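You operate a simulated robot arm through the tools that you are given. There is no shell and no other tool.

You run a simulated two-armed robot. Do the job below in one go: nothing can be reset, and whatever is moved stays where it is left.

## Task
Run both rail nuts down with the nut runner on program 2.
Fine: stand it back in its cup and switch the controller off. Set down upright: nut runner.

Only the result counts: the job must be done as asked and must still hold three seconds after the hand-in. Knocking over, shifting, dropping, spilling or breaking anything else fails it.

## Robot
Two 7-joint arms with two-finger grippers on one trunk that stands fixed in place. Base frame: the origin is at the foot of the trunk, x ahead of it, y to its left, z up. Lengths are in m, angles in degrees, forces in N, time in s.
The left shoulder is at [0.053, 0.216, 1.22], the right one opposite. With the tool pointing down near the work surface each hand reaches from about 0.26 to 0.8 m from the base axis, measured 20 degrees to its own side. Payload 3.18 kg a hand.
The TCP of each hand is the grasp point between the finger pads, 0.03 m short of the fingertips. In the tool frame z runs along the fingers and y along their closing line. The gripper opens to 0.144 m; its body begins 0.103 m behind the TCP.
Orientation is that of the tool frame in the base frame, as a unit quaternion [w, x, y, z]. With the fingers straight down and closing along the base's y, the tool's x points along the base's -x, its y along +y and its z along -z.

## Interface
- The arms move only by the tool arm_command. It takes "left_commands", "right_commands" or both (then of equal length, played together; a hand with none holds still); each is one flat list of numbers, 7 for each row, row after row: the gripper command, from -1 (fully open) to 1 (shut), values between in proportion, then the shift along the base's x, y, z in units of 300 mm (1.0 is 300 mm), then the turn, a rotation vector about the base's x, y, z in units of 180 degrees (1.0 is 180 degrees). In form: [hand, tx, ty, tz, rx, ry, rz, hand, tx, ty, tz, rx, ry, rz, ...]. A call has 1 to 20 rows; each row is the pose to reach, as a shift and turn from the pose commanded when the call began. A call with a number of a shift or a turn outside -1 to 1 is refused whole. A row lasts 0.2 s, in which the tool goes at most 0.05 m and 8.6 degrees; a call with a longer step from one row to the next is refused whole, and so is a gripper value outside its range. A pose out of reach is approached as far as the arm can. The call stops where the force on the tool passes 40 N (or 10 N more than at its start, if that is more) or the arm is blocked; 0.2 s more then pass. The fingers move at their own pace (about 0.1867 m/s each) and stop on an object; they squeeze with about 27 N. The grip force told is the motor's: it shows also when the fingers shut on nothing. Time passes only in rows, and 0.2 s behind the last, so rows that repeat a pose let the fingers close. The reply holds the time, the measured pose of the TCP, the force on the tool along the base axes, the opening and the grip force, in the units named above and with some noise, with the torque about the TCP (base axes, N m) and any sound that the robot's microphone picked up.
- Cameras (640 x 400 px; columns grow to the right, rows downward): "scene" is now at [0.106, 0.0666, 1.4403]; the picture's right is [0.73, -0.69, 0.00], its down [-0.20, -0.21, -0.96] and it looks along [0.66, 0.69, -0.29] (base axes); focal length 214 px, centre (320, 200). "left" rides on the left gripper at [0.076, -0.016, -0.143] in its tool frame; the picture's right is [0.21, 0.98, 0.00], its down [-0.84, 0.18, -0.51] and it looks along [-0.50, 0.11, 0.86] (tool axes); focal length 218 px, centre (320, 200). "right" rides on the right gripper at [0.077, 0.016, -0.143] in its tool frame; the picture's right is [-0.21, 0.98, 0.00], its down [-0.84, -0.18, -0.51] and it looks along [-0.50, -0.11, 0.86] (tool axes); focal length 218 px, centre (320, 200). There is no depth. A picture from a camera that has moved, and an enlarged one, comes with that camera's place and axes in the base frame and with its lens.
- camera(camera): a new picture of that camera. It takes no simulated time.
- raise_lower(by): moves the trunk up (or, below 0, down) by that many m; the arms and the scene camera ride with it, the base frame stays. It gives what a move gives, with no picture.
- aim_head(pan, tilt): turns the head with the scene camera to pan (to the left, within 80 degrees either way) and tilt (down, from -29 to 69), counted from straight ahead of the robot (the tilt from the chest, where the trunk bows). It gives what a move gives.
- enlarge(camera, box): a new picture of the part [left, top, right, bottom] of that camera's present view, enlarged. It takes no simulated time.
- finish_job(): hands the job in; it is judged then, once.

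Nothing tells you positions but the pictures and the camera data. Unless the task says otherwise, let go and move clear before handing in.

The tools are called after "Request:" as a command line: name --argument value ..., lists and objects as JSON in quotes. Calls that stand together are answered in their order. arm_command: Moves the arms, as the interface text tells. Its arguments: {"type":"object","properties":{"left_commands":{"type":"array","items":{"type":"number"}},"right_commands":{"type":"array","items":{"type":"number"}}},"required":[]} The other tools are called the same way: raise_lower (by) moves the trunk up or down; aim_head (pan, tilt) turns the head that bears the scene camera; camera (camera) takes a picture; enlarge (camera, box) takes an enlarged picture of a part of a camera's view; finish_job () hands the job in.

At the start:

```text
time_s: 0.0
left_tcp_pos: [0.2884, 0.4029, 1.4342]
left_tcp_rot: [0.001, -0.001, 1.0, -0.003]
left_contact_force: [-0.9, -0.5, 0.2]
left_wrist_torque: [0.01, -0.01, -0.02]
left_finger_gap: 0.1441
left_grip_force: 0.1
right_tcp_pos: [0.3424, 0.0174, 1.3999]
right_tcp_rot: [0.0, 0.0, 1.0, 0.001]
right_contact_force: [-0.3, -0.8, 0.3]
right_wrist_torque: [0.01, 0.02, 0.02]
right_finger_gap: 0.1442
right_grip_force: 0.1
trunk travel left (down, up): [-0.3, 0.069]
head pan, tilt (commanded): [46.6, 16.9]
```

scene: 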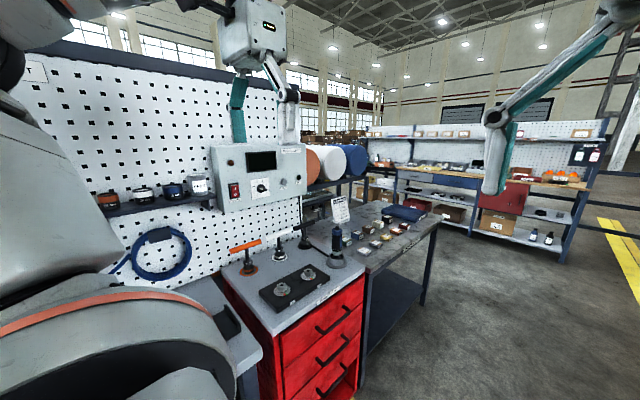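
right: 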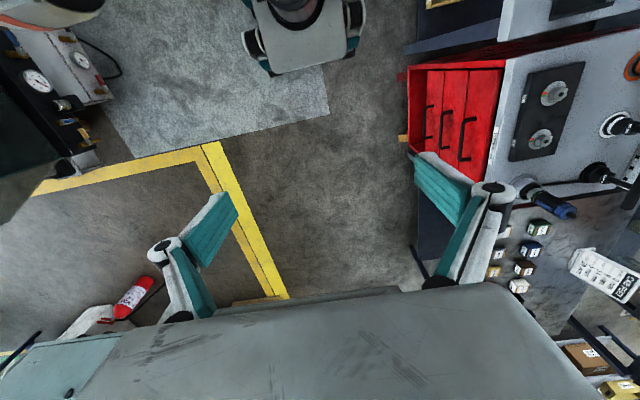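
left: 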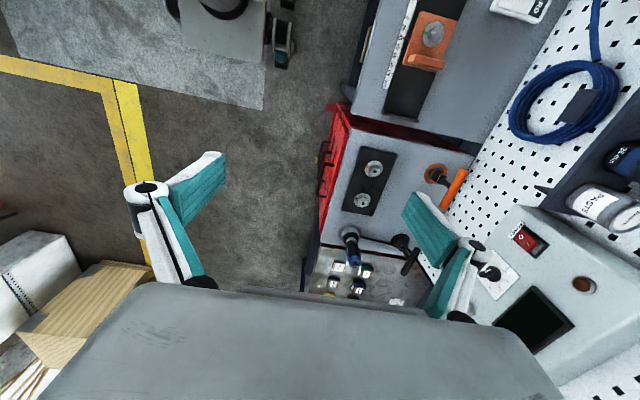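

I see a workbench on the left with a red drawer cabinet carrying a dark rail with two nuts, several tools in cups and a controller box above with a switch, display and knob. I'll look closer before moving anything.

Request:
enlarge --camera "scene" --box '[200, 130, 320, 210]'

Request:
enlarge --camera "scene" --box '[210, 190, 370, 320]'

Request:
enlarge --camera "left" --box '[300, 100, 500, 300]'

Request:
enlarge --camera "left" --box '[440, 190, 640, 390]'

Request:
enlarge --camera "right" --box '[480, 40, 640, 240]'

```text
5.00 times, centred on (260, 170) of scene
camera zoom: at [0.106, 0.0666, 1.4403], right [0.73, -0.69, 0.0], down [-0.2, -0.21, -0.96], along [0.66, 0.69, -0.29], focal length 1072 px, centre (620, 350)
```

zoom: 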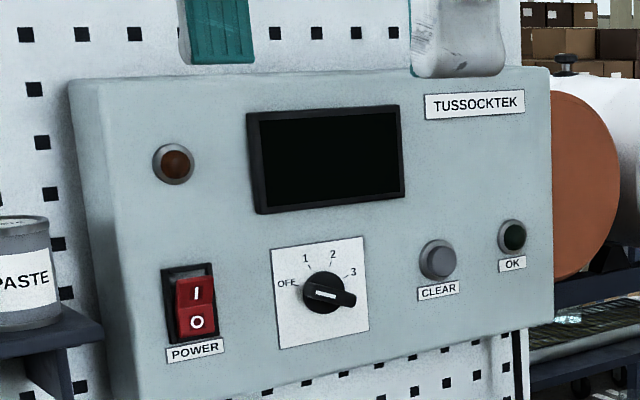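

```text
3.08 times, centred on (290, 255) of scene
camera zoom: at [0.106, 0.0666, 1.4403], right [0.73, -0.69, 0.0], down [-0.2, -0.21, -0.96], along [0.66, 0.69, -0.29], focal length 660 px, centre (412, 31)
```

zoom: 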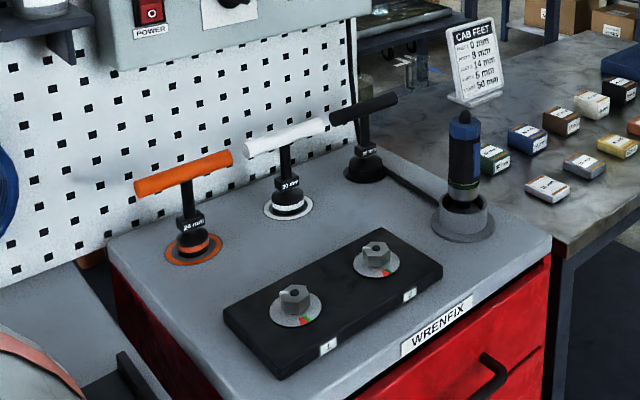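

```text
2.00 times, centred on (400, 200) of left
camera zoom: at [0.2119, 0.3858, 1.5763], right [-0.21, 0.98, 0.0], down [0.84, 0.18, 0.51], along [0.5, 0.1, -0.86], focal length 436 px, centre (160, 200)
```

zoom: 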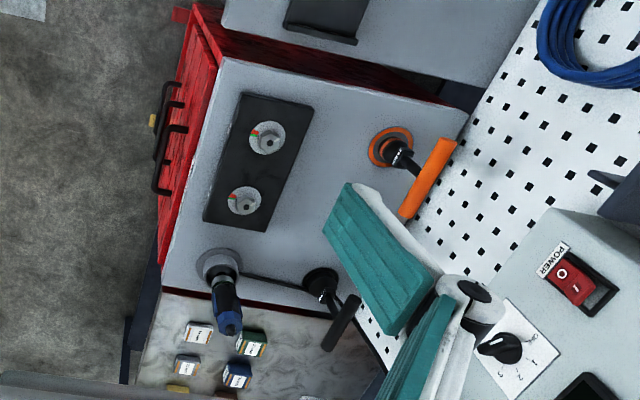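

```text
2.00 times, centred on (540, 290) of left
camera zoom: at [0.2119, 0.3858, 1.5763], right [-0.21, 0.98, 0.0], down [0.84, 0.18, 0.51], along [0.5, 0.1, -0.86], focal length 436 px, centre (-120, 20)
```

zoom: 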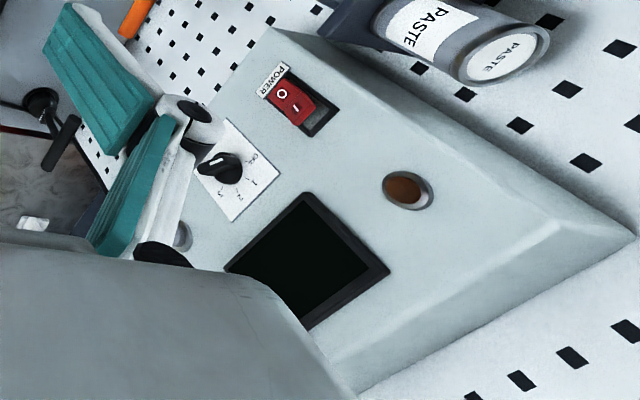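

```text
2.00 times, centred on (560, 140) of right
camera zoom: at [0.265, 0.0333, 1.5431], right [0.21, 0.98, 0.0], down [0.84, -0.18, 0.51], along [0.5, -0.11, -0.86], focal length 436 px, centre (-160, 320)
```

zoom: 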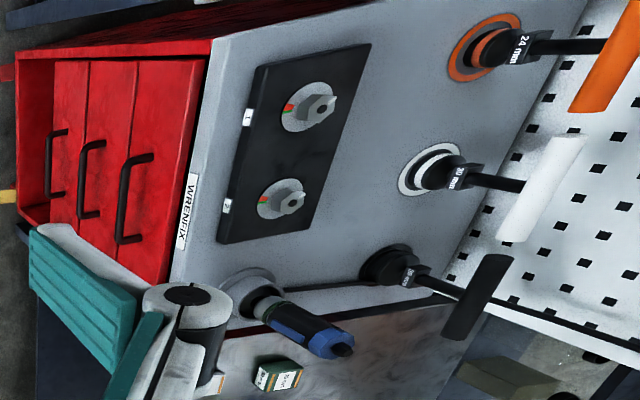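

The nut runner (blue/black) stands in a grey cup at the right of the cabinet top, and the rail has nuts 1 and 2. The controller is off, with a rocker, a program dial, CLEAR and an OK lamp; I'll zoom in on each.

Request:
enlarge --camera "scene" --box '[320, 205, 370, 275]'

Request:
enlarge --camera "scene" --box '[255, 245, 335, 310]'

Request:
enlarge --camera "scene" --box '[245, 170, 285, 205]'

Request:
enlarge --camera "scene" --box '[225, 225, 335, 290]'

Request:
enlarge --camera "scene" --box '[320, 190, 430, 260]'

Request:
enlarge --camera "right" --box '[500, 160, 640, 260]'

```text
5.71 times, centred on (345, 240) of scene
camera zoom: at [0.106, 0.0666, 1.4403], right [0.73, -0.69, 0.0], down [-0.2, -0.21, -0.96], along [0.66, 0.69, -0.29], focal length 1226 px, centre (177, -29)
```

zoom: 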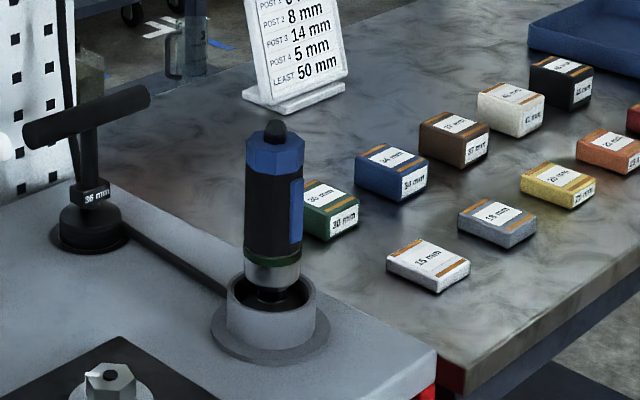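

```text
6.15 times, centred on (295, 278) of scene
camera zoom: at [0.106, 0.0666, 1.4403], right [0.73, -0.69, 0.0], down [-0.2, -0.21, -0.96], along [0.66, 0.69, -0.29], focal length 1320 px, centre (474, -277)
```

zoom: 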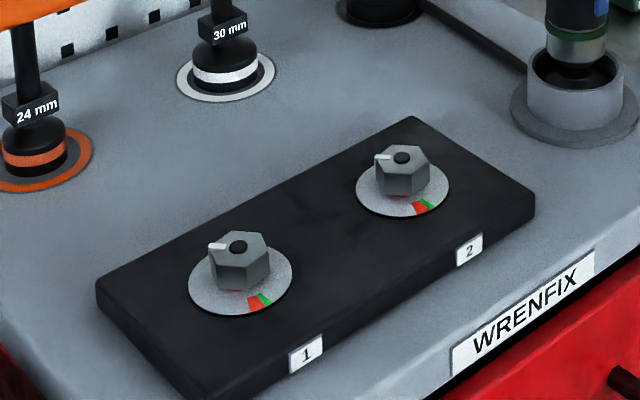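

```text
11.43 times, centred on (265, 188) of scene
camera zoom: at [0.106, 0.0666, 1.4403], right [0.73, -0.69, 0.0], down [-0.2, -0.21, -0.96], along [0.66, 0.69, -0.29], focal length 2451 px, centre (949, 343)
```

zoom: 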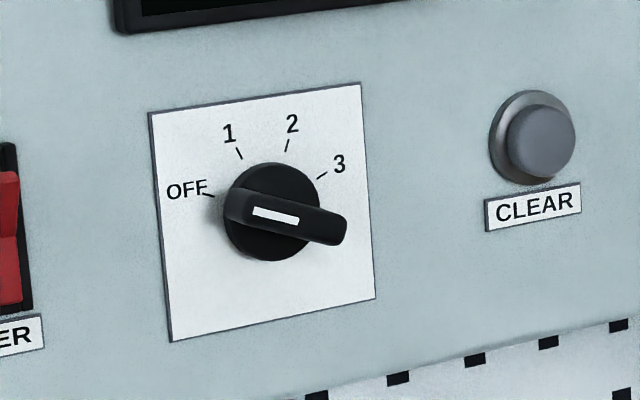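

```text
5.82 times, centred on (280, 258) of scene
camera zoom: at [0.106, 0.0666, 1.4403], right [0.73, -0.69, 0.0], down [-0.2, -0.21, -0.96], along [0.66, 0.69, -0.29], focal length 1248 px, centre (553, -134)
```

zoom: 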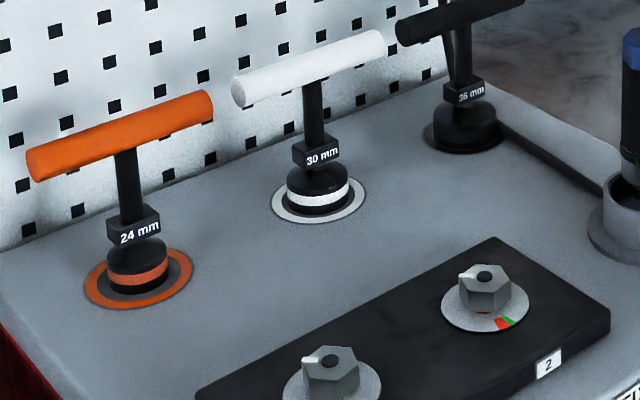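

```text
5.71 times, centred on (375, 225) of scene
camera zoom: at [0.106, 0.0666, 1.4403], right [0.73, -0.69, 0.0], down [-0.2, -0.21, -0.96], along [0.66, 0.69, -0.29], focal length 1226 px, centre (6, 57)
```

zoom: 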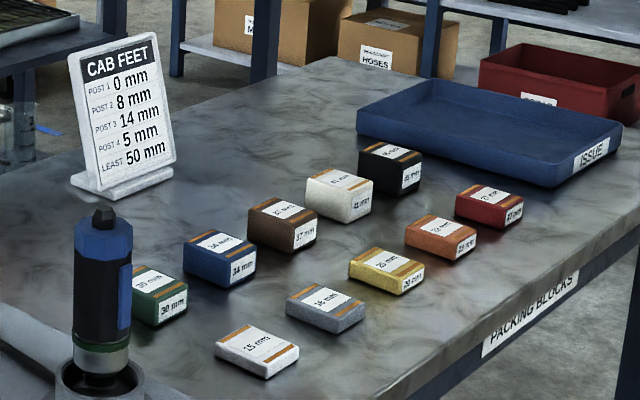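

```text
4.00 times, centred on (570, 210) of right
camera zoom: at [0.265, 0.0333, 1.5431], right [0.21, 0.98, 0.0], down [0.84, -0.18, 0.51], along [0.5, -0.11, -0.86], focal length 873 px, centre (-680, 160)
```

zoom: 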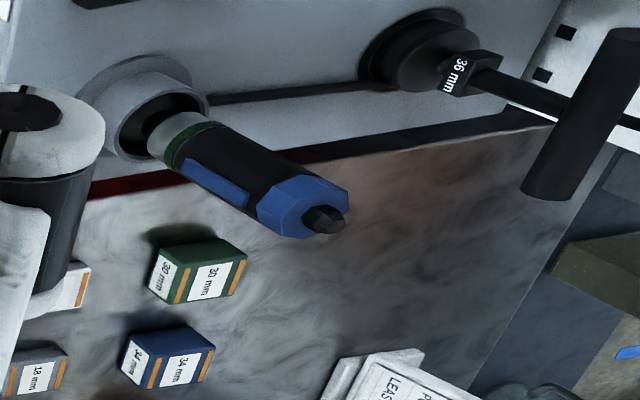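

From two views I place the nut tops near (0.435, 0.604, 0.947) and (0.554, 0.604, 0.947). The runner's cup is near (0.72, 0.61) and the controller face is near y≈0.86, z≈1.23, with the dial at OFF. I'll swing the left hand to point at the panel (+y) so its camera can see it.

Request:
arm_command --left_commands '[-1, 0.03, 0.055, -0.05, 0.04167, 0, 0, -1, 0.06, 0.11, -0.1, 0.08333, 0, 0, -1, 0.09, 0.165, -0.15, 0.125, 0, 0, -1, 0.12, 0.22, -0.2, 0.16667, 0, 0, -1, 0.15, 0.275, -0.25, 0.20833, 0, 0, -1, 0.18, 0.33, -0.3, 0.25, 0, 0, -1, 0.21, 0.385, -0.35, 0.29167, 0, 0, -1, 0.24, 0.44, -0.4, 0.33333, 0, 0, -1, 0.27, 0.495, -0.45, 0.375, 0, 0, -1, 0.3, 0.55, -0.5, 0.41667, 0, 0, -1, 0.33, 0.605, -0.55, 0.45833, 0, 0, -1, 0.36, 0.66, -0.6, 0.5, 0, 0, -1, 0.36, 0.66, -0.6, 0.5, 0, 0]'

```text
time_s: 2.8
left_tcp_pos: [0.3924, 0.6086, 1.2778]
left_tcp_rot: [-0.002, 0.004, 0.747, 0.665]
left_contact_force: [0.0, -0.7, 0.1]
left_wrist_torque: [0.01, 0.01, 0.01]
left_finger_gap: 0.1439
left_grip_force: 0.0
left hand out of reach, approached as far as the arm can: row 12, 13
right_tcp_pos: [0.3426, 0.0183, 1.4002]
right_tcp_rot: [0.0, 0.001, 1.0, 0.001]
right_contact_force: [0.3, 0.0, -0.4]
right_wrist_torque: [0.0, 0.04, 0.0]
right_finger_gap: 0.1441
right_grip_force: 0.1
trunk travel left (down, up): [-0.3, 0.069]
head pan, tilt (commanded): [46.6, 16.9]
```

The hand points nearly along +y but stopped just short of fully level. I'll look through its camera and the scene camera.

Request:
camera --camera "left"

Request:
camera --camera "scene"

```text
taken
camera left: at [0.315, 0.4641, 1.2782], right [-0.2, 0.11, 0.97], down [0.84, -0.48, 0.23], along [0.5, 0.87, 0.0], focal length 218 px, centre (320, 200)
```

left: 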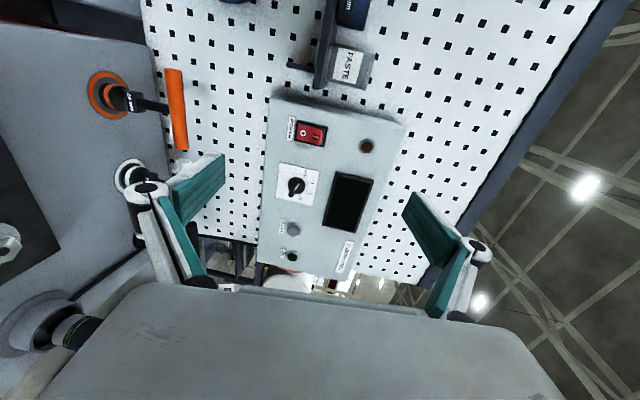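

```text
taken
camera scene: at [0.1067, 0.0667, 1.4402], right [0.73, -0.69, 0.0], down [-0.2, -0.21, -0.96], along [0.66, 0.69, -0.29], focal length 214 px, centre (320, 200)
```

scene: 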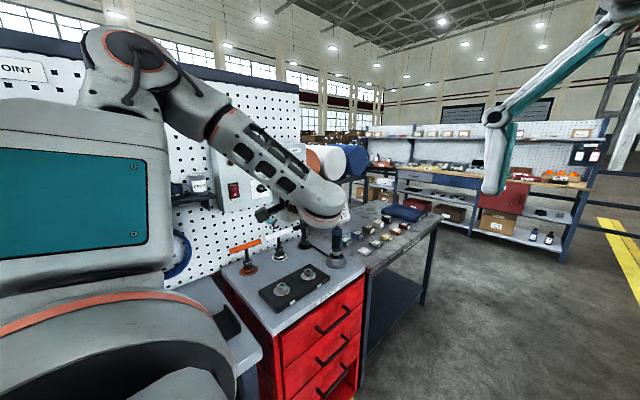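

Request:
enlarge --camera "left" --box '[250, 90, 410, 280]'

Request:
enlarge --camera "left" --box '[260, 110, 340, 210]'

```text
2.11 times, centred on (330, 185) of left
camera zoom: at [0.315, 0.4641, 1.2782], right [-0.2, 0.11, 0.97], down [0.84, -0.48, 0.23], along [0.5, 0.87, 0.0], focal length 460 px, centre (299, 232)
```

zoom: 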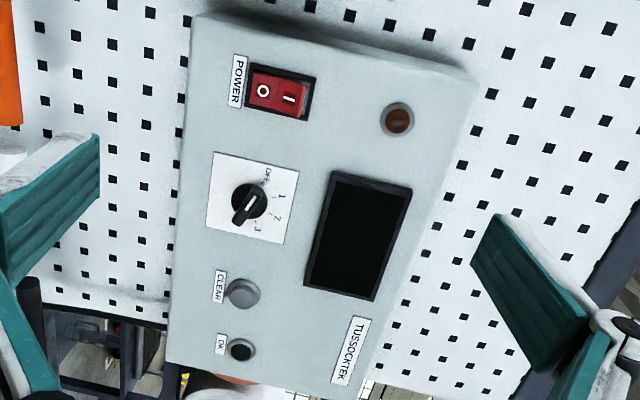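

```text
4.00 times, centred on (300, 160) of left
camera zoom: at [0.315, 0.4641, 1.2782], right [-0.2, 0.11, 0.97], down [0.84, -0.48, 0.23], along [0.5, 0.87, 0.0], focal length 873 px, centre (400, 360)
```

zoom: 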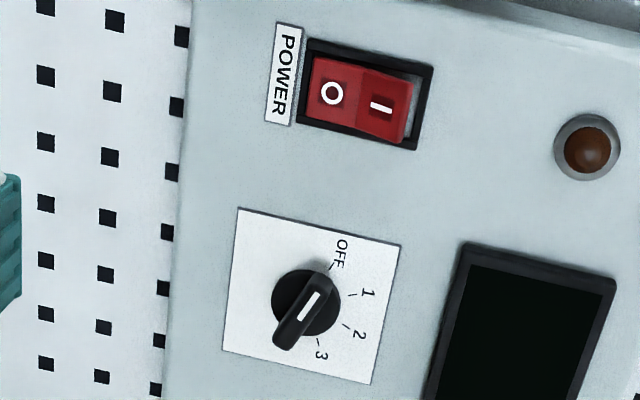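

The dial marker points to OFF and the O side of the rocker is down. I estimate the rocker at (0.416, 0.858, 1.235), the dial base at (0.530, 0.875, 1.225) and a vertical panel face. I'll close the fingers and move to a pre-press position in front of the rocker.

Request:
arm_command --left_commands '[1, 0.0167, 0.1333, 0, 0, 0, 0, 1, 0.0333, 0.2667, 0, 0, 0, 0, 1, 0.05, 0.4, 0, 0, 0, 0, 1, 0.0667, 0.4833, 0, 0, 0, 0, 1, 0.0667, 0.4833, 0, 0, 0, 0, 1, 0.0667, 0.4833, 0, 0, 0, 0]'

Request:
camera --camera "left"

Request:
camera --camera "scene"

```text
time_s: 4.2
left_tcp_pos: [0.4176, 0.7512, 1.2964]
left_tcp_rot: [-0.008, 0.005, 0.751, 0.66]
left_contact_force: [-0.6, 0.1, -0.3]
left_wrist_torque: [0.0, 0.04, -0.03]
left_finger_gap: 0.0
left_grip_force: 26.9
left hand out of reach, approached as far as the arm can: row 1, 2, 3, 4, 5, 6
right_tcp_pos: [0.3423, 0.0175, 1.4001]
right_tcp_rot: [0.0, 0.001, 1.0, 0.0]
right_contact_force: [0.6, 1.1, 0.4]
right_wrist_torque: [0.0, 0.0, 0.0]
right_finger_gap: 0.1439
right_grip_force: 0.0
trunk travel left (down, up): [-0.3, 0.069]
head pan, tilt (commanded): [46.6, 16.9]
```

```text
taken
camera left: at [0.3411, 0.6071, 1.2989], right [-0.19, 0.13, 0.97], down [0.85, -0.48, 0.23], along [0.49, 0.87, -0.01], focal length 218 px, centre (320, 200)
```

left: 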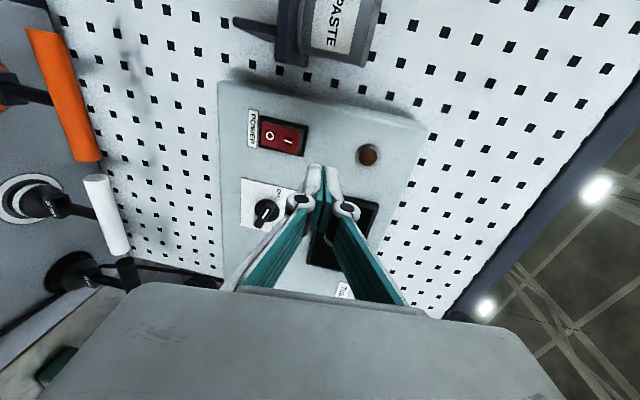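

```text
taken
camera scene: at [0.1061, 0.0669, 1.4403], right [0.73, -0.69, 0.0], down [-0.2, -0.21, -0.96], along [0.66, 0.69, -0.29], focal length 214 px, centre (320, 200)
```

scene: 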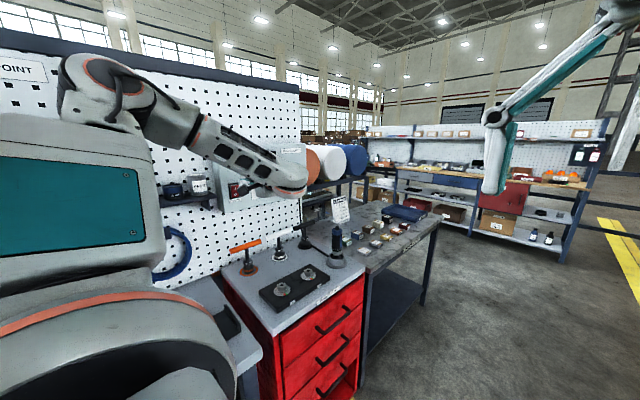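

The hand stops short of level here, apparently limited by the arm posture near shoulder height. I'll lower the trunk a bit to gain freedom of motion; the space under both hands looks clear.

Request:
raise_lower --by -0.12

Request:
camera --camera "left"

Request:
camera --camera "scene"

```text
time_s: 5.6
left_tcp_pos: [0.4688, 0.7512, 1.0907]
left_tcp_rot: [-0.088, 0.076, 0.746, 0.656]
left_contact_force: [-0.4, -0.5, -0.3]
left_wrist_torque: [0.0, 0.01, -0.04]
left_finger_gap: 0.0002
left_grip_force: 27.2
right_tcp_pos: [0.3535, 0.017, 1.2744]
right_tcp_rot: [-0.004, 0.008, 1.0, 0.0]
right_contact_force: [8.9, 7.2, -9.7]
right_wrist_torque: [-1.35, 0.26, -0.91]
right_finger_gap: 0.144
right_grip_force: 0.1
trunk travel left (down, up): [-0.179, 0.19]
head pan, tilt (commanded): [46.6, 16.9]
stopped: the force on the tool passed its limit at 44 N (the readings are from after the stop); the commanded pose is now the measured one
```

```text
taken
camera left: at [0.3955, 0.6067, 1.11], right [0.02, 0.12, 0.99], down [0.88, -0.48, 0.04], along [0.48, 0.87, -0.12], focal length 218 px, centre (320, 200)
```

left: 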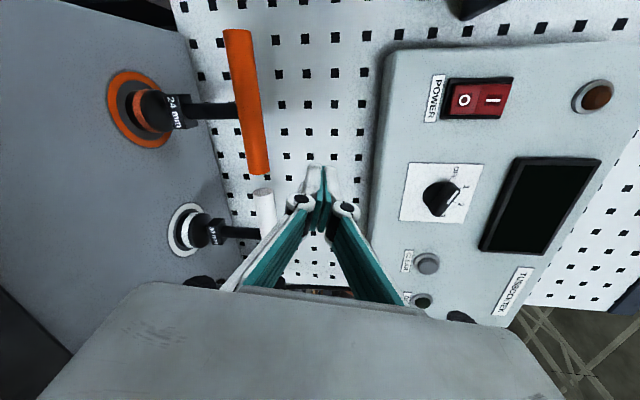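

```text
taken
camera scene: at [0.1769, 0.0658, 1.318], right [0.72, -0.7, 0.0], down [-0.17, -0.18, -0.97], along [0.68, 0.69, -0.25], focal length 214 px, centre (320, 200)
```

scene: 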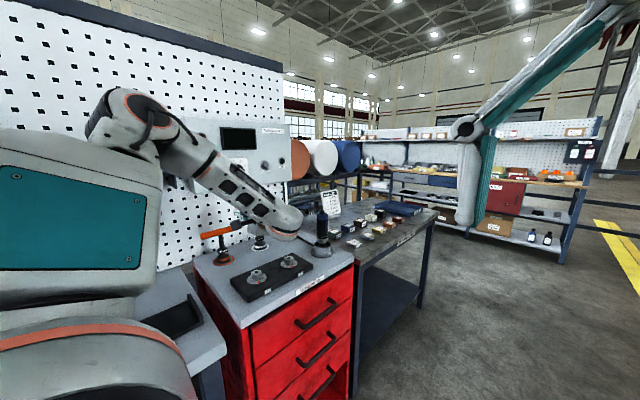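

The trunk lowers with some forward bow, and the right hand registered a 44 N contact. I need to see what the right hand touched before moving anything else.

Request:
camera --camera "right"

Request:
aim_head --pan 0 --tilt 40

Request:
camera --camera "scene"

```text
taken
camera right: at [0.2762, 0.0342, 1.4174], right [0.22, 0.97, 0.0], down [0.84, -0.19, 0.5], along [0.49, -0.11, -0.87], focal length 218 px, centre (320, 200)
```

right: 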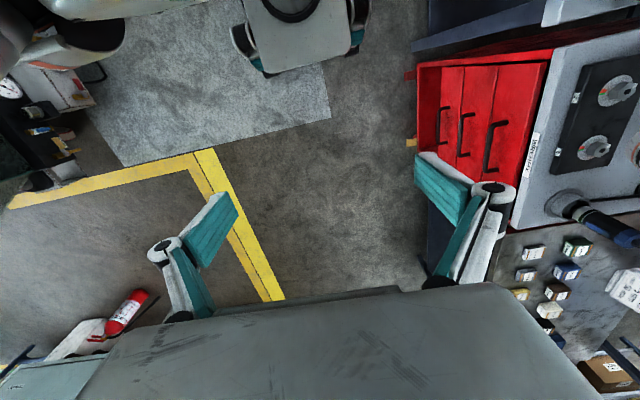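

```text
time_s: 6.8
left_tcp_pos: [0.4699, 0.7511, 1.0908]
left_tcp_rot: [-0.087, 0.076, 0.746, 0.656]
left_contact_force: [-0.4, -0.1, 1.0]
left_wrist_torque: [0.01, -0.02, -0.01]
left_finger_gap: 0.0002
left_grip_force: 26.6
right_tcp_pos: [0.3506, 0.0175, 1.2759]
right_tcp_rot: [-0.003, 0.006, 1.0, 0.001]
right_contact_force: [0.9, 0.1, 0.3]
right_wrist_torque: [0.01, 0.05, -0.02]
right_finger_gap: 0.1438
right_grip_force: 0.1
trunk travel left (down, up): [-0.179, 0.19]
head pan, tilt (commanded): [0.0, 40.0]
```

```text
taken
camera scene: at [0.1971, -0.0012, 1.2779], right [0.0, -1.0, 0.0], down [-0.64, 0.0, -0.77], along [0.77, 0.0, -0.64], focal length 214 px, centre (320, 200)
```

scene: 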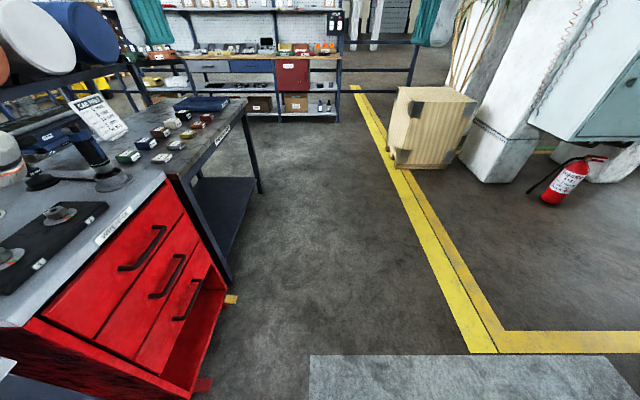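

The right hand's contact was most likely with the robot's own head during the bow; its force reading is zero now and nothing in the scene moved. I'll park the right hand farther to the right and front, and bring the left hand level in front of the rocker.

Request:
arm_command --left_commands '[1, -0.03, 0.005, 0.0912, 0.0067, -0.0122, -0.0008, 1, -0.06, 0.01, 0.1823, 0.0134, -0.0243, -0.0016, 1, -0.09, 0.015, 0.2735, 0.0202, -0.0365, -0.0025, 1, -0.12, 0.02, 0.3647, 0.0269, -0.0487, -0.0033, 1, -0.15, 0.025, 0.4558, 0.0336, -0.0608, -0.0041, 1, -0.18, 0.03, 0.547, 0.0403, -0.073, -0.0049, 1, -0.18, 0.03, 0.547, 0.0403, -0.073, -0.0049]' --right_commands '[-1, 0.05, -0.1, 0, 0, 0, 0, -1, 0.1, -0.2, 0, 0, 0, 0, -1, 0.15, -0.3, 0, 0, 0, 0, -1, 0.2, -0.4, 0, 0, 0, 0, -1, 0.25, -0.5, 0, 0, 0, 0, -1, 0.3, -0.6, 0, 0, 0, 0, -1, 0.3, -0.6, 0, 0, 0, 0]'

Request:
aim_head --pan 60 --tilt 20

Request:
camera --camera "left"

Request:
camera --camera "scene"

```text
time_s: 8.4
left_tcp_pos: [0.4167, 0.76, 1.2567]
left_tcp_rot: [-0.002, 0.001, 0.707, 0.707]
left_contact_force: [0.1, -0.2, -1.0]
left_wrist_torque: [0.04, 0.01, -0.01]
left_finger_gap: 0.0001
left_grip_force: 26.9
right_tcp_pos: [0.4394, -0.1602, 1.2684]
right_tcp_rot: [-0.005, 0.007, 1.0, 0.001]
right_contact_force: [0.6, 0.1, -1.0]
right_wrist_torque: [-0.01, 0.04, 0.03]
right_finger_gap: 0.1441
right_grip_force: 0.1
right hand out of reach, approached as far as the arm can: row 6, 7
trunk travel left (down, up): [-0.179, 0.19]
head pan, tilt (commanded): [0.0, 40.0]
```

```text
time_s: 9.7
left_tcp_pos: [0.4148, 0.7601, 1.2555]
left_tcp_rot: [-0.001, 0.0, 0.708, 0.706]
left_contact_force: [0.6, -0.1, -1.0]
left_wrist_torque: [0.0, 0.02, 0.0]
left_finger_gap: 0.0
left_grip_force: 27.0
right_tcp_pos: [0.4373, -0.1603, 1.2691]
right_tcp_rot: [-0.005, 0.007, 1.0, 0.002]
right_contact_force: [-0.3, -0.7, 0.1]
right_wrist_torque: [0.0, 0.02, -0.02]
right_finger_gap: 0.1442
right_grip_force: 0.0
trunk travel left (down, up): [-0.179, 0.19]
head pan, tilt (commanded): [60.0, 20.0]
```

```text
taken
camera left: at [0.3387, 0.6167, 1.2395], right [-0.21, 0.0, 0.98], down [0.84, -0.51, 0.18], along [0.49, 0.86, 0.1], focal length 218 px, centre (320, 200)
```

left: 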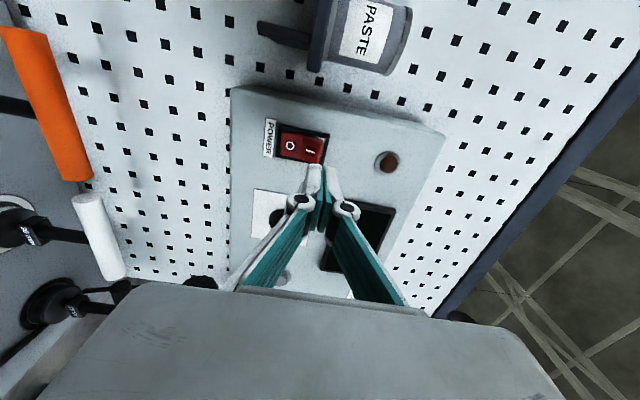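

```text
taken
camera scene: at [0.1587, 0.0793, 1.3092], right [0.87, -0.5, 0.0], down [-0.17, -0.3, -0.94], along [0.47, 0.81, -0.34], focal length 214 px, centre (320, 200)
```

scene: 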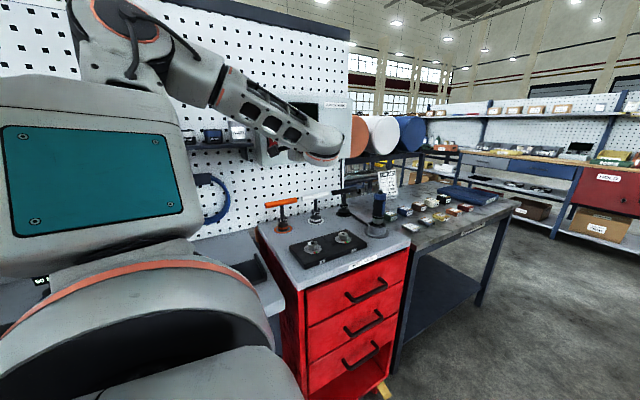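

The left hand is now level, pointing at the panel just below/in front of the rocker. I'll zoom in to see where the fingertips line up.

Request:
enlarge --camera "left" --box '[240, 100, 400, 200]'

Request:
enlarge --camera "left" --box '[280, 120, 360, 220]'

```text
4.00 times, centred on (320, 150) of left
camera zoom: at [0.3387, 0.6167, 1.2395], right [-0.21, 0.0, 0.98], down [0.84, -0.51, 0.18], along [0.49, 0.86, 0.1], focal length 873 px, centre (320, 400)
```

zoom: 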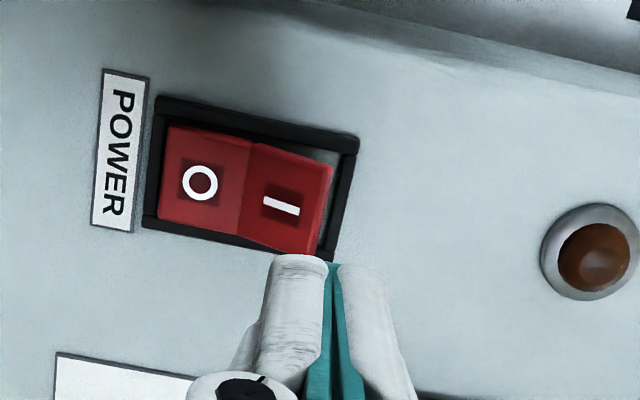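

```text
4.00 times, centred on (320, 170) of left
camera zoom: at [0.3387, 0.6167, 1.2395], right [-0.21, 0.0, 0.98], down [0.84, -0.51, 0.18], along [0.49, 0.86, 0.1], focal length 873 px, centre (320, 320)
```

zoom: 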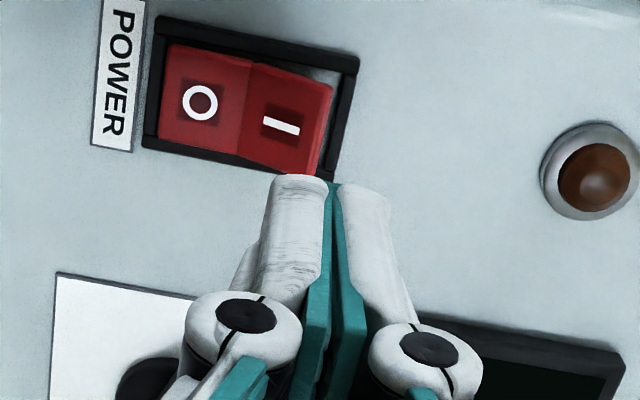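

The I half is centred near (0.4166, 0.855, 1.245), and the closed tip is about 25 mm thick. I'll line the tip up at z≈1.247 and press slowly along +y.

Request:
arm_command --left_commands '[1, 0.0033, 0.1, -0.0267, 0, 0, 0, 1, 0.0033, 0.1833, -0.0267, 0, 0, 0, 1, 0.0033, 0.1933, -0.0267, 0, 0, 0, 1, 0.0033, 0.2033, -0.0267, 0, 0, 0, 1, 0.0033, 0.2133, -0.0267, 0, 0, 0, 1, 0.0033, 0.2233, -0.0267, 0, 0, 0, 1, 0.0033, 0.2333, -0.0267, 0, 0, 0, 1, 0.0033, 0.2433, -0.0267, 0, 0, 0, 1, 0.0033, 0.2533, -0.0267, 0, 0, 0]'

Request:
enlarge --camera "left" --box '[240, 90, 420, 210]'

```text
time_s: 11.7
left_tcp_pos: [0.4189, 0.8335, 1.2572]
left_tcp_rot: [-0.005, 0.0, 0.711, 0.703]
left_contact_force: [-6.3, -15.9, -2.5]
left_wrist_torque: [-0.09, 0.05, 0.04]
left_finger_gap: 0.0
left_grip_force: 27.5
left hand out of reach, approached as far as the arm can: row 1, 2, 3, 4, 5, 6, 7, 8, 9
right_tcp_pos: [0.4364, -0.1628, 1.2686]
right_tcp_rot: [-0.005, 0.007, 1.0, 0.003]
right_contact_force: [0.2, -0.3, 0.3]
right_wrist_torque: [0.0, 0.0, 0.0]
right_finger_gap: 0.144
right_grip_force: 0.1
trunk travel left (down, up): [-0.179, 0.19]
head pan, tilt (commanded): [60.0, 20.0]
```

```text
3.33 times, centred on (330, 150) of left
camera zoom: at [0.3433, 0.689, 1.2423], right [-0.2, 0.01, 0.98], down [0.85, -0.5, 0.18], along [0.49, 0.87, 0.09], focal length 728 px, centre (287, 367)
```

zoom: 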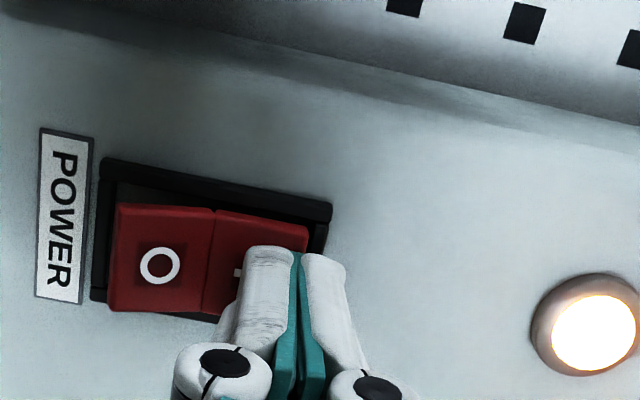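

The amber lamp is lit and the rocker has flipped to I, so the controller is powered. I'll back off and look at the display.

Request:
arm_command --left_commands '[1, 0, -0.08, 0, 0, 0, 0, 1, 0, -0.2, 0, 0, 0, 0, 1, 0, -0.32, 0, 0, 0, 0, 1, 0, -0.44, 0, 0, 0, 0, -1, 0, -0.44, 0, 0, 0, 0, -1, 0, -0.44, 0, 0, 0, 0]'

Request:
camera --camera "left"

Request:
enlarge --camera "left" --box '[240, 100, 420, 290]'

```text
time_s: 13.1
left_tcp_pos: [0.4237, 0.7129, 1.2611]
left_tcp_rot: [0.0, 0.001, 0.715, 0.699]
left_contact_force: [0.2, -0.7, -0.8]
left_wrist_torque: [0.02, 0.03, 0.02]
left_finger_gap: 0.1439
left_grip_force: 0.0
left hand out of reach, approached as far as the arm can: row 4, 5, 6
right_tcp_pos: [0.438, -0.1596, 1.2689]
right_tcp_rot: [-0.005, 0.007, 1.0, 0.002]
right_contact_force: [-0.8, 0.3, 0.9]
right_wrist_torque: [-0.01, 0.0, 0.0]
right_finger_gap: 0.1442
right_grip_force: 0.1
trunk travel left (down, up): [-0.179, 0.19]
head pan, tilt (commanded): [60.0, 20.0]
```

```text
taken
camera left: at [0.3479, 0.5685, 1.2471], right [-0.21, 0.02, 0.98], down [0.84, -0.5, 0.19], along [0.5, 0.86, 0.08], focal length 218 px, centre (320, 200)
```

left: 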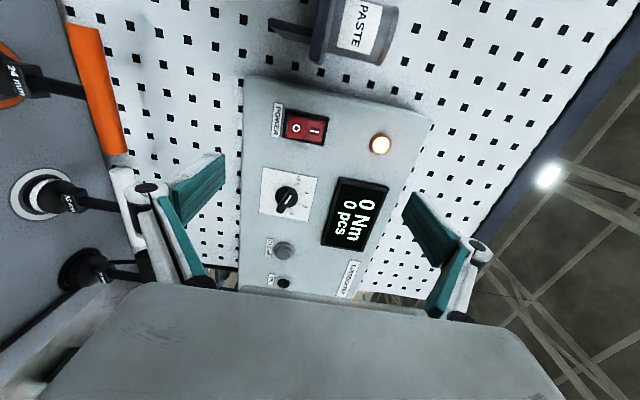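

```text
2.11 times, centred on (330, 195) of left
camera zoom: at [0.3479, 0.5685, 1.2471], right [-0.21, 0.02, 0.98], down [0.84, -0.5, 0.19], along [0.5, 0.86, 0.08], focal length 460 px, centre (299, 210)
```

zoom: 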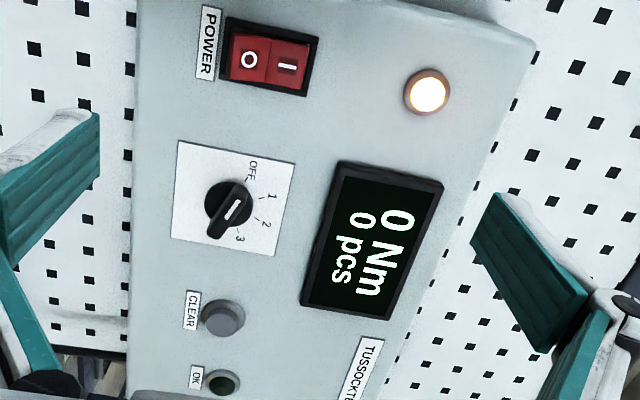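

The display reads 0 Nm / 0 pcs. The dial is lower, so I'll back the hand off with fingers closed and lower the trunk a bit more, checking as I go.

Request:
arm_command --left_commands '[1, 0, -0.05, 0.1, 0, 0, 0, 1, 0, -0.1, 0.2, 0, 0, 0, 1, 0, -0.1, 0.2, 0, 0, 0]'

Request:
raise_lower --by -0.05

```text
time_s: 13.9
left_tcp_pos: [0.4265, 0.6967, 1.3214]
left_tcp_rot: [0.002, 0.004, 0.716, 0.698]
left_contact_force: [-0.1, 0.0, -0.3]
left_wrist_torque: [0.01, 0.03, 0.02]
left_finger_gap: 0.0
left_grip_force: 26.7
left hand out of reach, approached as far as the arm can: row 1, 2, 3
right_tcp_pos: [0.4379, -0.1595, 1.2674]
right_tcp_rot: [-0.005, 0.007, 1.0, 0.002]
right_contact_force: [0.1, 0.0, -0.1]
right_wrist_torque: [-0.04, 0.0, 0.0]
right_finger_gap: 0.1441
right_grip_force: 0.0
trunk travel left (down, up): [-0.179, 0.19]
head pan, tilt (commanded): [60.0, 20.0]
```

```text
time_s: 14.8
left_tcp_pos: [0.4905, 0.6971, 1.2119]
left_tcp_rot: [-0.057, 0.06, 0.714, 0.695]
left_contact_force: [-0.1, -0.5, 0.3]
left_wrist_torque: [-0.01, 0.02, -0.07]
left_finger_gap: 0.0
left_grip_force: 26.9
right_tcp_pos: [0.4359, -0.1607, 1.2219]
right_tcp_rot: [-0.002, 0.006, 1.0, 0.001]
right_contact_force: [-0.2, 0.4, 0.5]
right_wrist_torque: [-0.03, -0.12, -0.02]
right_finger_gap: 0.1442
right_grip_force: 0.0
trunk travel left (down, up): [-0.129, 0.24]
head pan, tilt (commanded): [60.0, 20.0]
```

The trunk is lower and more bowed. I'll send a neutral hold to see which pose the arm now treats as commanded.

Request:
arm_command --left_commands '[1, 0, 0, 0, 0, 0, 0, 1, 0, 0, 0, 0, 0, 0]'

Request:
camera --camera "left"

Request:
camera --camera "scene"

```text
time_s: 15.4
left_tcp_pos: [0.4919, 0.6969, 1.2102]
left_tcp_rot: [-0.059, 0.061, 0.714, 0.695]
left_contact_force: [0.1, 0.4, -0.7]
left_wrist_torque: [-0.01, -0.02, 0.02]
left_finger_gap: 0.0
left_grip_force: 26.5
right_tcp_pos: [0.4358, -0.1598, 1.2197]
right_tcp_rot: [-0.003, 0.005, 1.0, 0.001]
right_contact_force: [-1.0, 0.3, 0.0]
right_wrist_torque: [0.01, -0.03, -0.03]
right_finger_gap: 0.1439
right_grip_force: 0.0
trunk travel left (down, up): [-0.129, 0.24]
head pan, tilt (commanded): [60.0, 20.0]
```

```text
taken
camera left: at [0.4132, 0.5537, 1.2102], right [-0.04, 0.03, 1.0], down [0.86, -0.51, 0.05], along [0.51, 0.86, 0.0], focal length 218 px, centre (320, 200)
```

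left: 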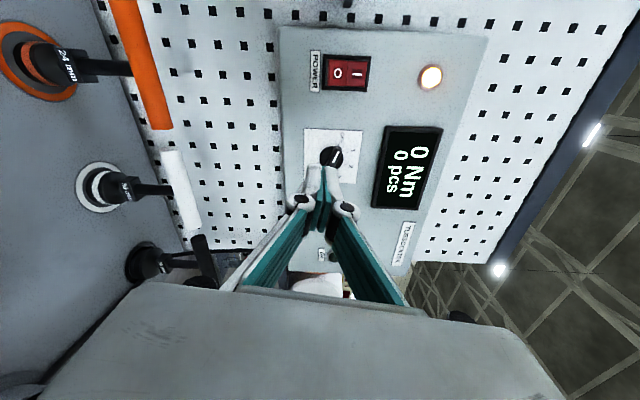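

```text
taken
camera scene: at [0.2102, 0.0793, 1.2521], right [0.87, -0.5, 0.0], down [-0.17, -0.3, -0.94], along [0.47, 0.81, -0.34], focal length 214 px, centre (320, 200)
```

scene: 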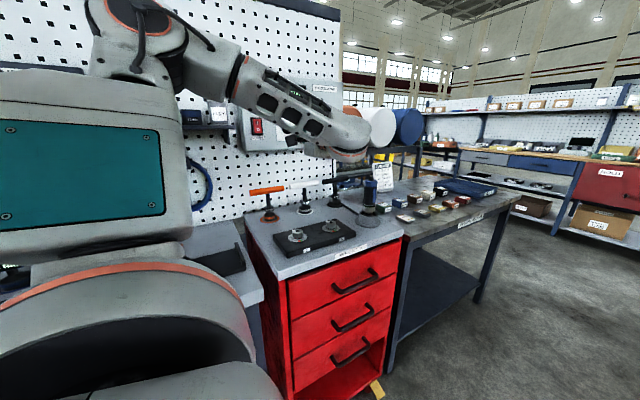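

Request:
enlarge --camera "left" --box '[280, 120, 380, 180]'

```text
6.40 times, centred on (330, 150) of left
camera zoom: at [0.4132, 0.5537, 1.2102], right [-0.04, 0.03, 1.0], down [0.86, -0.51, 0.05], along [0.51, 0.86, 0.0], focal length 1397 px, centre (256, 520)
```

zoom: 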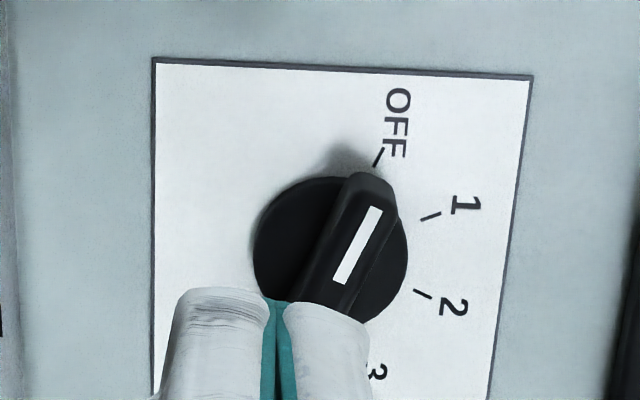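

The arm holds its measured pose. The dial axis works out near (0.525, 0.86, 1.225), with the ridge's front at y≈0.834 and tilted 22.5° along the OFF direction. I'll line the hand up in front of it with fingers part-open across the ridge.

Request:
arm_command --left_commands '[0.167, 0.0275, 0.05, 0.0125, 0.0022, 0.0182, 0, 0.167, 0.055, 0.1, 0.025, 0.0044, 0.0364, 0, 0.167, 0.0825, 0.15, 0.0375, 0.0065, 0.0545, 0, 0.167, 0.11, 0.21, 0.05, 0.0087, 0.0727, 0, 0.167, 0.11, 0.21, 0.05, 0.0087, 0.0727, 0]'

Request:
camera --camera "left"

```text
time_s: 16.6
left_tcp_pos: [0.5252, 0.7608, 1.2251]
left_tcp_rot: [-0.14, 0.14, 0.692, 0.694]
left_contact_force: [-0.1, -0.2, -0.5]
left_wrist_torque: [-0.01, -0.02, 0.01]
left_finger_gap: 0.0599
left_grip_force: 0.1
right_tcp_pos: [0.4364, -0.1612, 1.2198]
right_tcp_rot: [-0.005, 0.006, 1.0, 0.0]
right_contact_force: [-0.4, 0.7, 0.1]
right_wrist_torque: [0.0, 0.03, 0.0]
right_finger_gap: 0.144
right_grip_force: 0.1
trunk travel left (down, up): [-0.129, 0.24]
head pan, tilt (commanded): [60.0, 20.0]
```

```text
taken
camera left: at [0.4482, 0.6163, 1.2389], right [0.19, 0.0, 0.98], down [0.85, -0.51, -0.16], along [0.5, 0.86, -0.09], focal length 218 px, centre (320, 200)
```

left: 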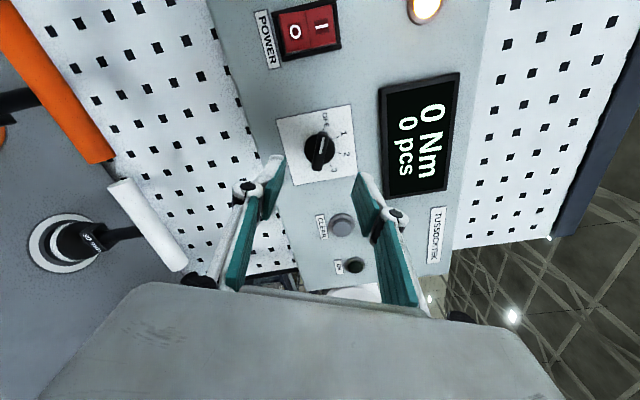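

Aligned in front of the dial. Before gripping, I'll check in free space that the wrist can make the full 90° clockwise roll.

Request:
arm_command --left_commands '[0.167, 0, 0, 0, 0, 0.0455, 0, 0.167, 0, 0, 0, 0, 0.0909, 0, 0.167, 0, 0, 0, 0, 0.1364, 0, 0.167, 0, 0, 0, 0, 0.1818, 0, 0.167, 0, 0, 0, 0, 0.2273, 0, 0.167, 0, 0, 0, 0, 0.2727, 0, 0.167, 0, 0, 0, 0, 0.3182, 0, 0.167, 0, 0, 0, 0, 0.3636, 0, 0.167, 0, 0, 0, 0, 0.4091, 0, 0.167, 0, 0, 0, 0, 0.4545, 0, 0.167, 0, 0, 0, 0, 0.5, 0, 0.167, 0, 0, 0, 0, 0.5, 0]'

Request:
camera --camera "left"

```text
time_s: 19.2
left_tcp_pos: [0.526, 0.7586, 1.2254]
left_tcp_rot: [-0.589, 0.589, 0.391, 0.391]
left_contact_force: [0.1, -0.1, 0.2]
left_wrist_torque: [0.0, 0.03, -0.01]
left_finger_gap: 0.06
left_grip_force: 0.1
right_tcp_pos: [0.437, -0.1617, 1.219]
right_tcp_rot: [-0.005, 0.007, 1.0, 0.001]
right_contact_force: [0.1, 1.0, 0.9]
right_wrist_torque: [-0.04, 0.0, 0.03]
right_finger_gap: 0.1441
right_grip_force: 0.0
trunk travel left (down, up): [-0.129, 0.24]
head pan, tilt (commanded): [60.0, 20.0]
```

```text
taken
camera left: at [0.5396, 0.6163, 1.3012], right [0.98, 0.0, -0.19], down [-0.16, -0.51, -0.85], along [-0.09, 0.86, -0.5], focal length 218 px, centre (320, 200)
```

left: 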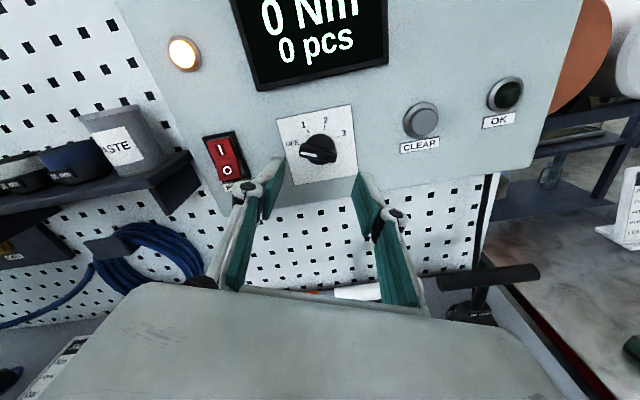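

The full roll is reachable. This viewpoint gives a second look at the dial for fixing its axis.

Request:
enlarge --camera "left" --box '[270, 100, 370, 190]'

```text
4.44 times, centred on (320, 145) of left
camera zoom: at [0.5396, 0.6163, 1.3012], right [0.98, 0.0, -0.19], down [-0.16, -0.51, -0.85], along [-0.09, 0.86, -0.5], focal length 970 px, centre (320, 444)
```

zoom: 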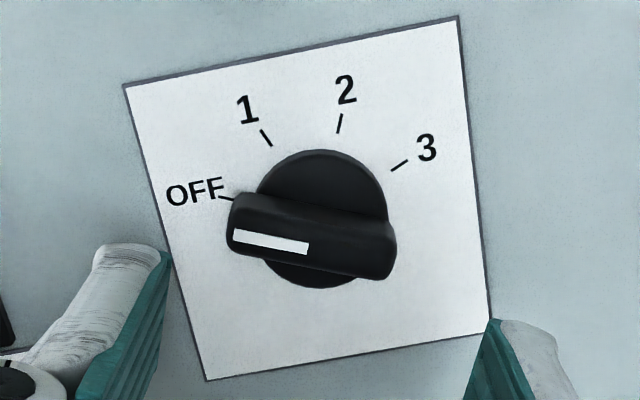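

The dial axis refines to about (0.5265, 1.2235), with the ridge front at y≈0.84. I'll roll back to match the ridge and advance the open fingers around it.

Request:
arm_command --left_commands '[0.167, 0, 0, 0, 0, -0.0455, 0, 0.167, 0, 0, 0, 0, -0.0909, 0, 0.167, 0, 0, 0, 0, -0.1364, 0, 0.167, 0, 0, 0, 0, -0.1818, 0, 0.167, 0, 0, 0, 0, -0.2273, 0, 0.167, 0, 0, 0, 0, -0.2727, 0, 0.167, 0, 0, 0, 0, -0.3182, 0, 0.167, 0, 0, 0, 0, -0.3636, 0, 0.167, 0, 0, 0, 0, -0.4091, 0, 0.167, 0, 0, 0, 0, -0.4545, 0, 0.167, 0, 0, 0, 0, -0.5, 0, 0.167, 0.0033, 0.05, -0.005, 0, -0.5, 0, 0.167, 0.0033, 0.1, -0.005, 0, -0.5, 0, 0.167, 0.0033, 0.15, -0.005, 0, -0.5, 0, 0.167, 0.0033, 0.1833, -0.005, 0, -0.5, 0, 0.167, 0.0033, 0.2067, -0.005, 0, -0.5, 0, 0.167, 0.0033, 0.2067, -0.005, 0, -0.5, 0]'

Request:
camera --camera "left"

Request:
enlarge --camera "left" --box '[250, 110, 390, 220]'

```text
time_s: 22.8
left_tcp_pos: [0.5274, 0.8221, 1.224]
left_tcp_rot: [-0.139, 0.14, 0.692, 0.694]
left_contact_force: [-0.1, -0.2, 0.7]
left_wrist_torque: [-0.03, -0.02, 0.0]
left_finger_gap: 0.0597
left_grip_force: 0.1
right_tcp_pos: [0.4373, -0.1604, 1.2193]
right_tcp_rot: [-0.004, 0.007, 1.0, 0.001]
right_contact_force: [-0.4, 0.1, -0.1]
right_wrist_torque: [0.02, -0.02, -0.02]
right_finger_gap: 0.1442
right_grip_force: 0.0
trunk travel left (down, up): [-0.129, 0.24]
head pan, tilt (commanded): [60.0, 20.0]
```

```text
taken
camera left: at [0.4498, 0.6788, 1.2377], right [0.19, 0.0, 0.98], down [0.85, -0.51, -0.16], along [0.5, 0.86, -0.09], focal length 218 px, centre (320, 200)
```

left: 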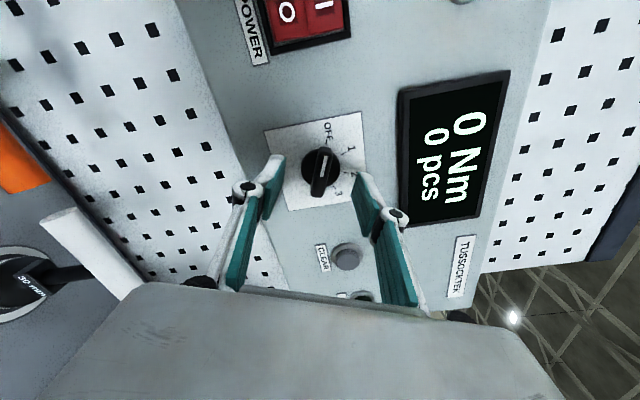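

```text
3.64 times, centred on (320, 165) of left
camera zoom: at [0.4498, 0.6788, 1.2377], right [0.19, 0.0, 0.98], down [0.85, -0.51, -0.16], along [0.5, 0.86, -0.09], focal length 794 px, centre (320, 327)
```

zoom: 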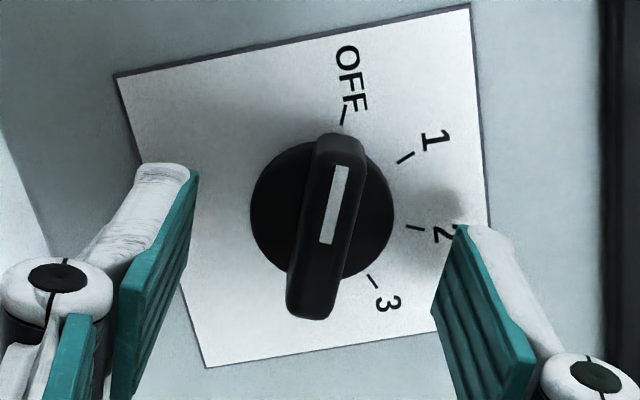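

The fingers straddle the ridge well. I'll close on it.

Request:
arm_command --left_commands '[1, 0, 0, 0, 0, 0, 0, 1, 0, 0, 0, 0, 0, 0, 1, 0, 0, 0, 0, 0, 0, 1, 0, 0, 0, 0, 0, 0]'

Request:
enlarge --camera "left" --box '[250, 110, 390, 220]'

```text
time_s: 23.8
left_tcp_pos: [0.5272, 0.822, 1.2235]
left_tcp_rot: [-0.14, 0.14, 0.692, 0.694]
left_contact_force: [1.5, 4.4, 1.8]
left_wrist_torque: [0.02, -0.03, -0.05]
left_finger_gap: 0.0118
left_grip_force: 41.8
right_tcp_pos: [0.4368, -0.1602, 1.2189]
right_tcp_rot: [-0.004, 0.006, 1.0, 0.001]
right_contact_force: [-0.9, 0.4, 0.1]
right_wrist_torque: [0.01, 0.01, -0.04]
right_finger_gap: 0.1438
right_grip_force: 0.1
trunk travel left (down, up): [-0.129, 0.24]
head pan, tilt (commanded): [60.0, 20.0]
```

```text
3.64 times, centred on (320, 165) of left
camera zoom: at [0.4499, 0.679, 1.2378], right [0.19, 0.0, 0.98], down [0.85, -0.51, -0.16], along [0.5, 0.86, -0.09], focal length 794 px, centre (320, 327)
```

zoom: 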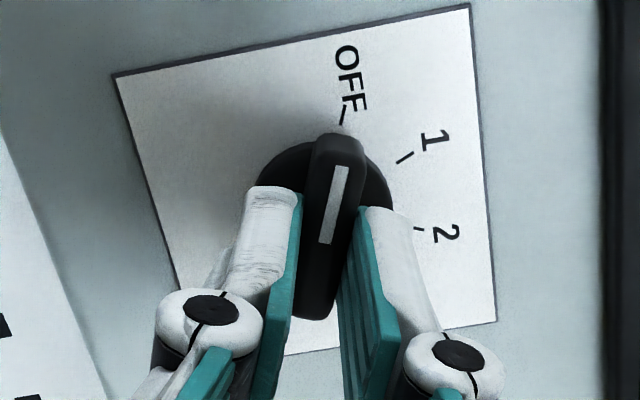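

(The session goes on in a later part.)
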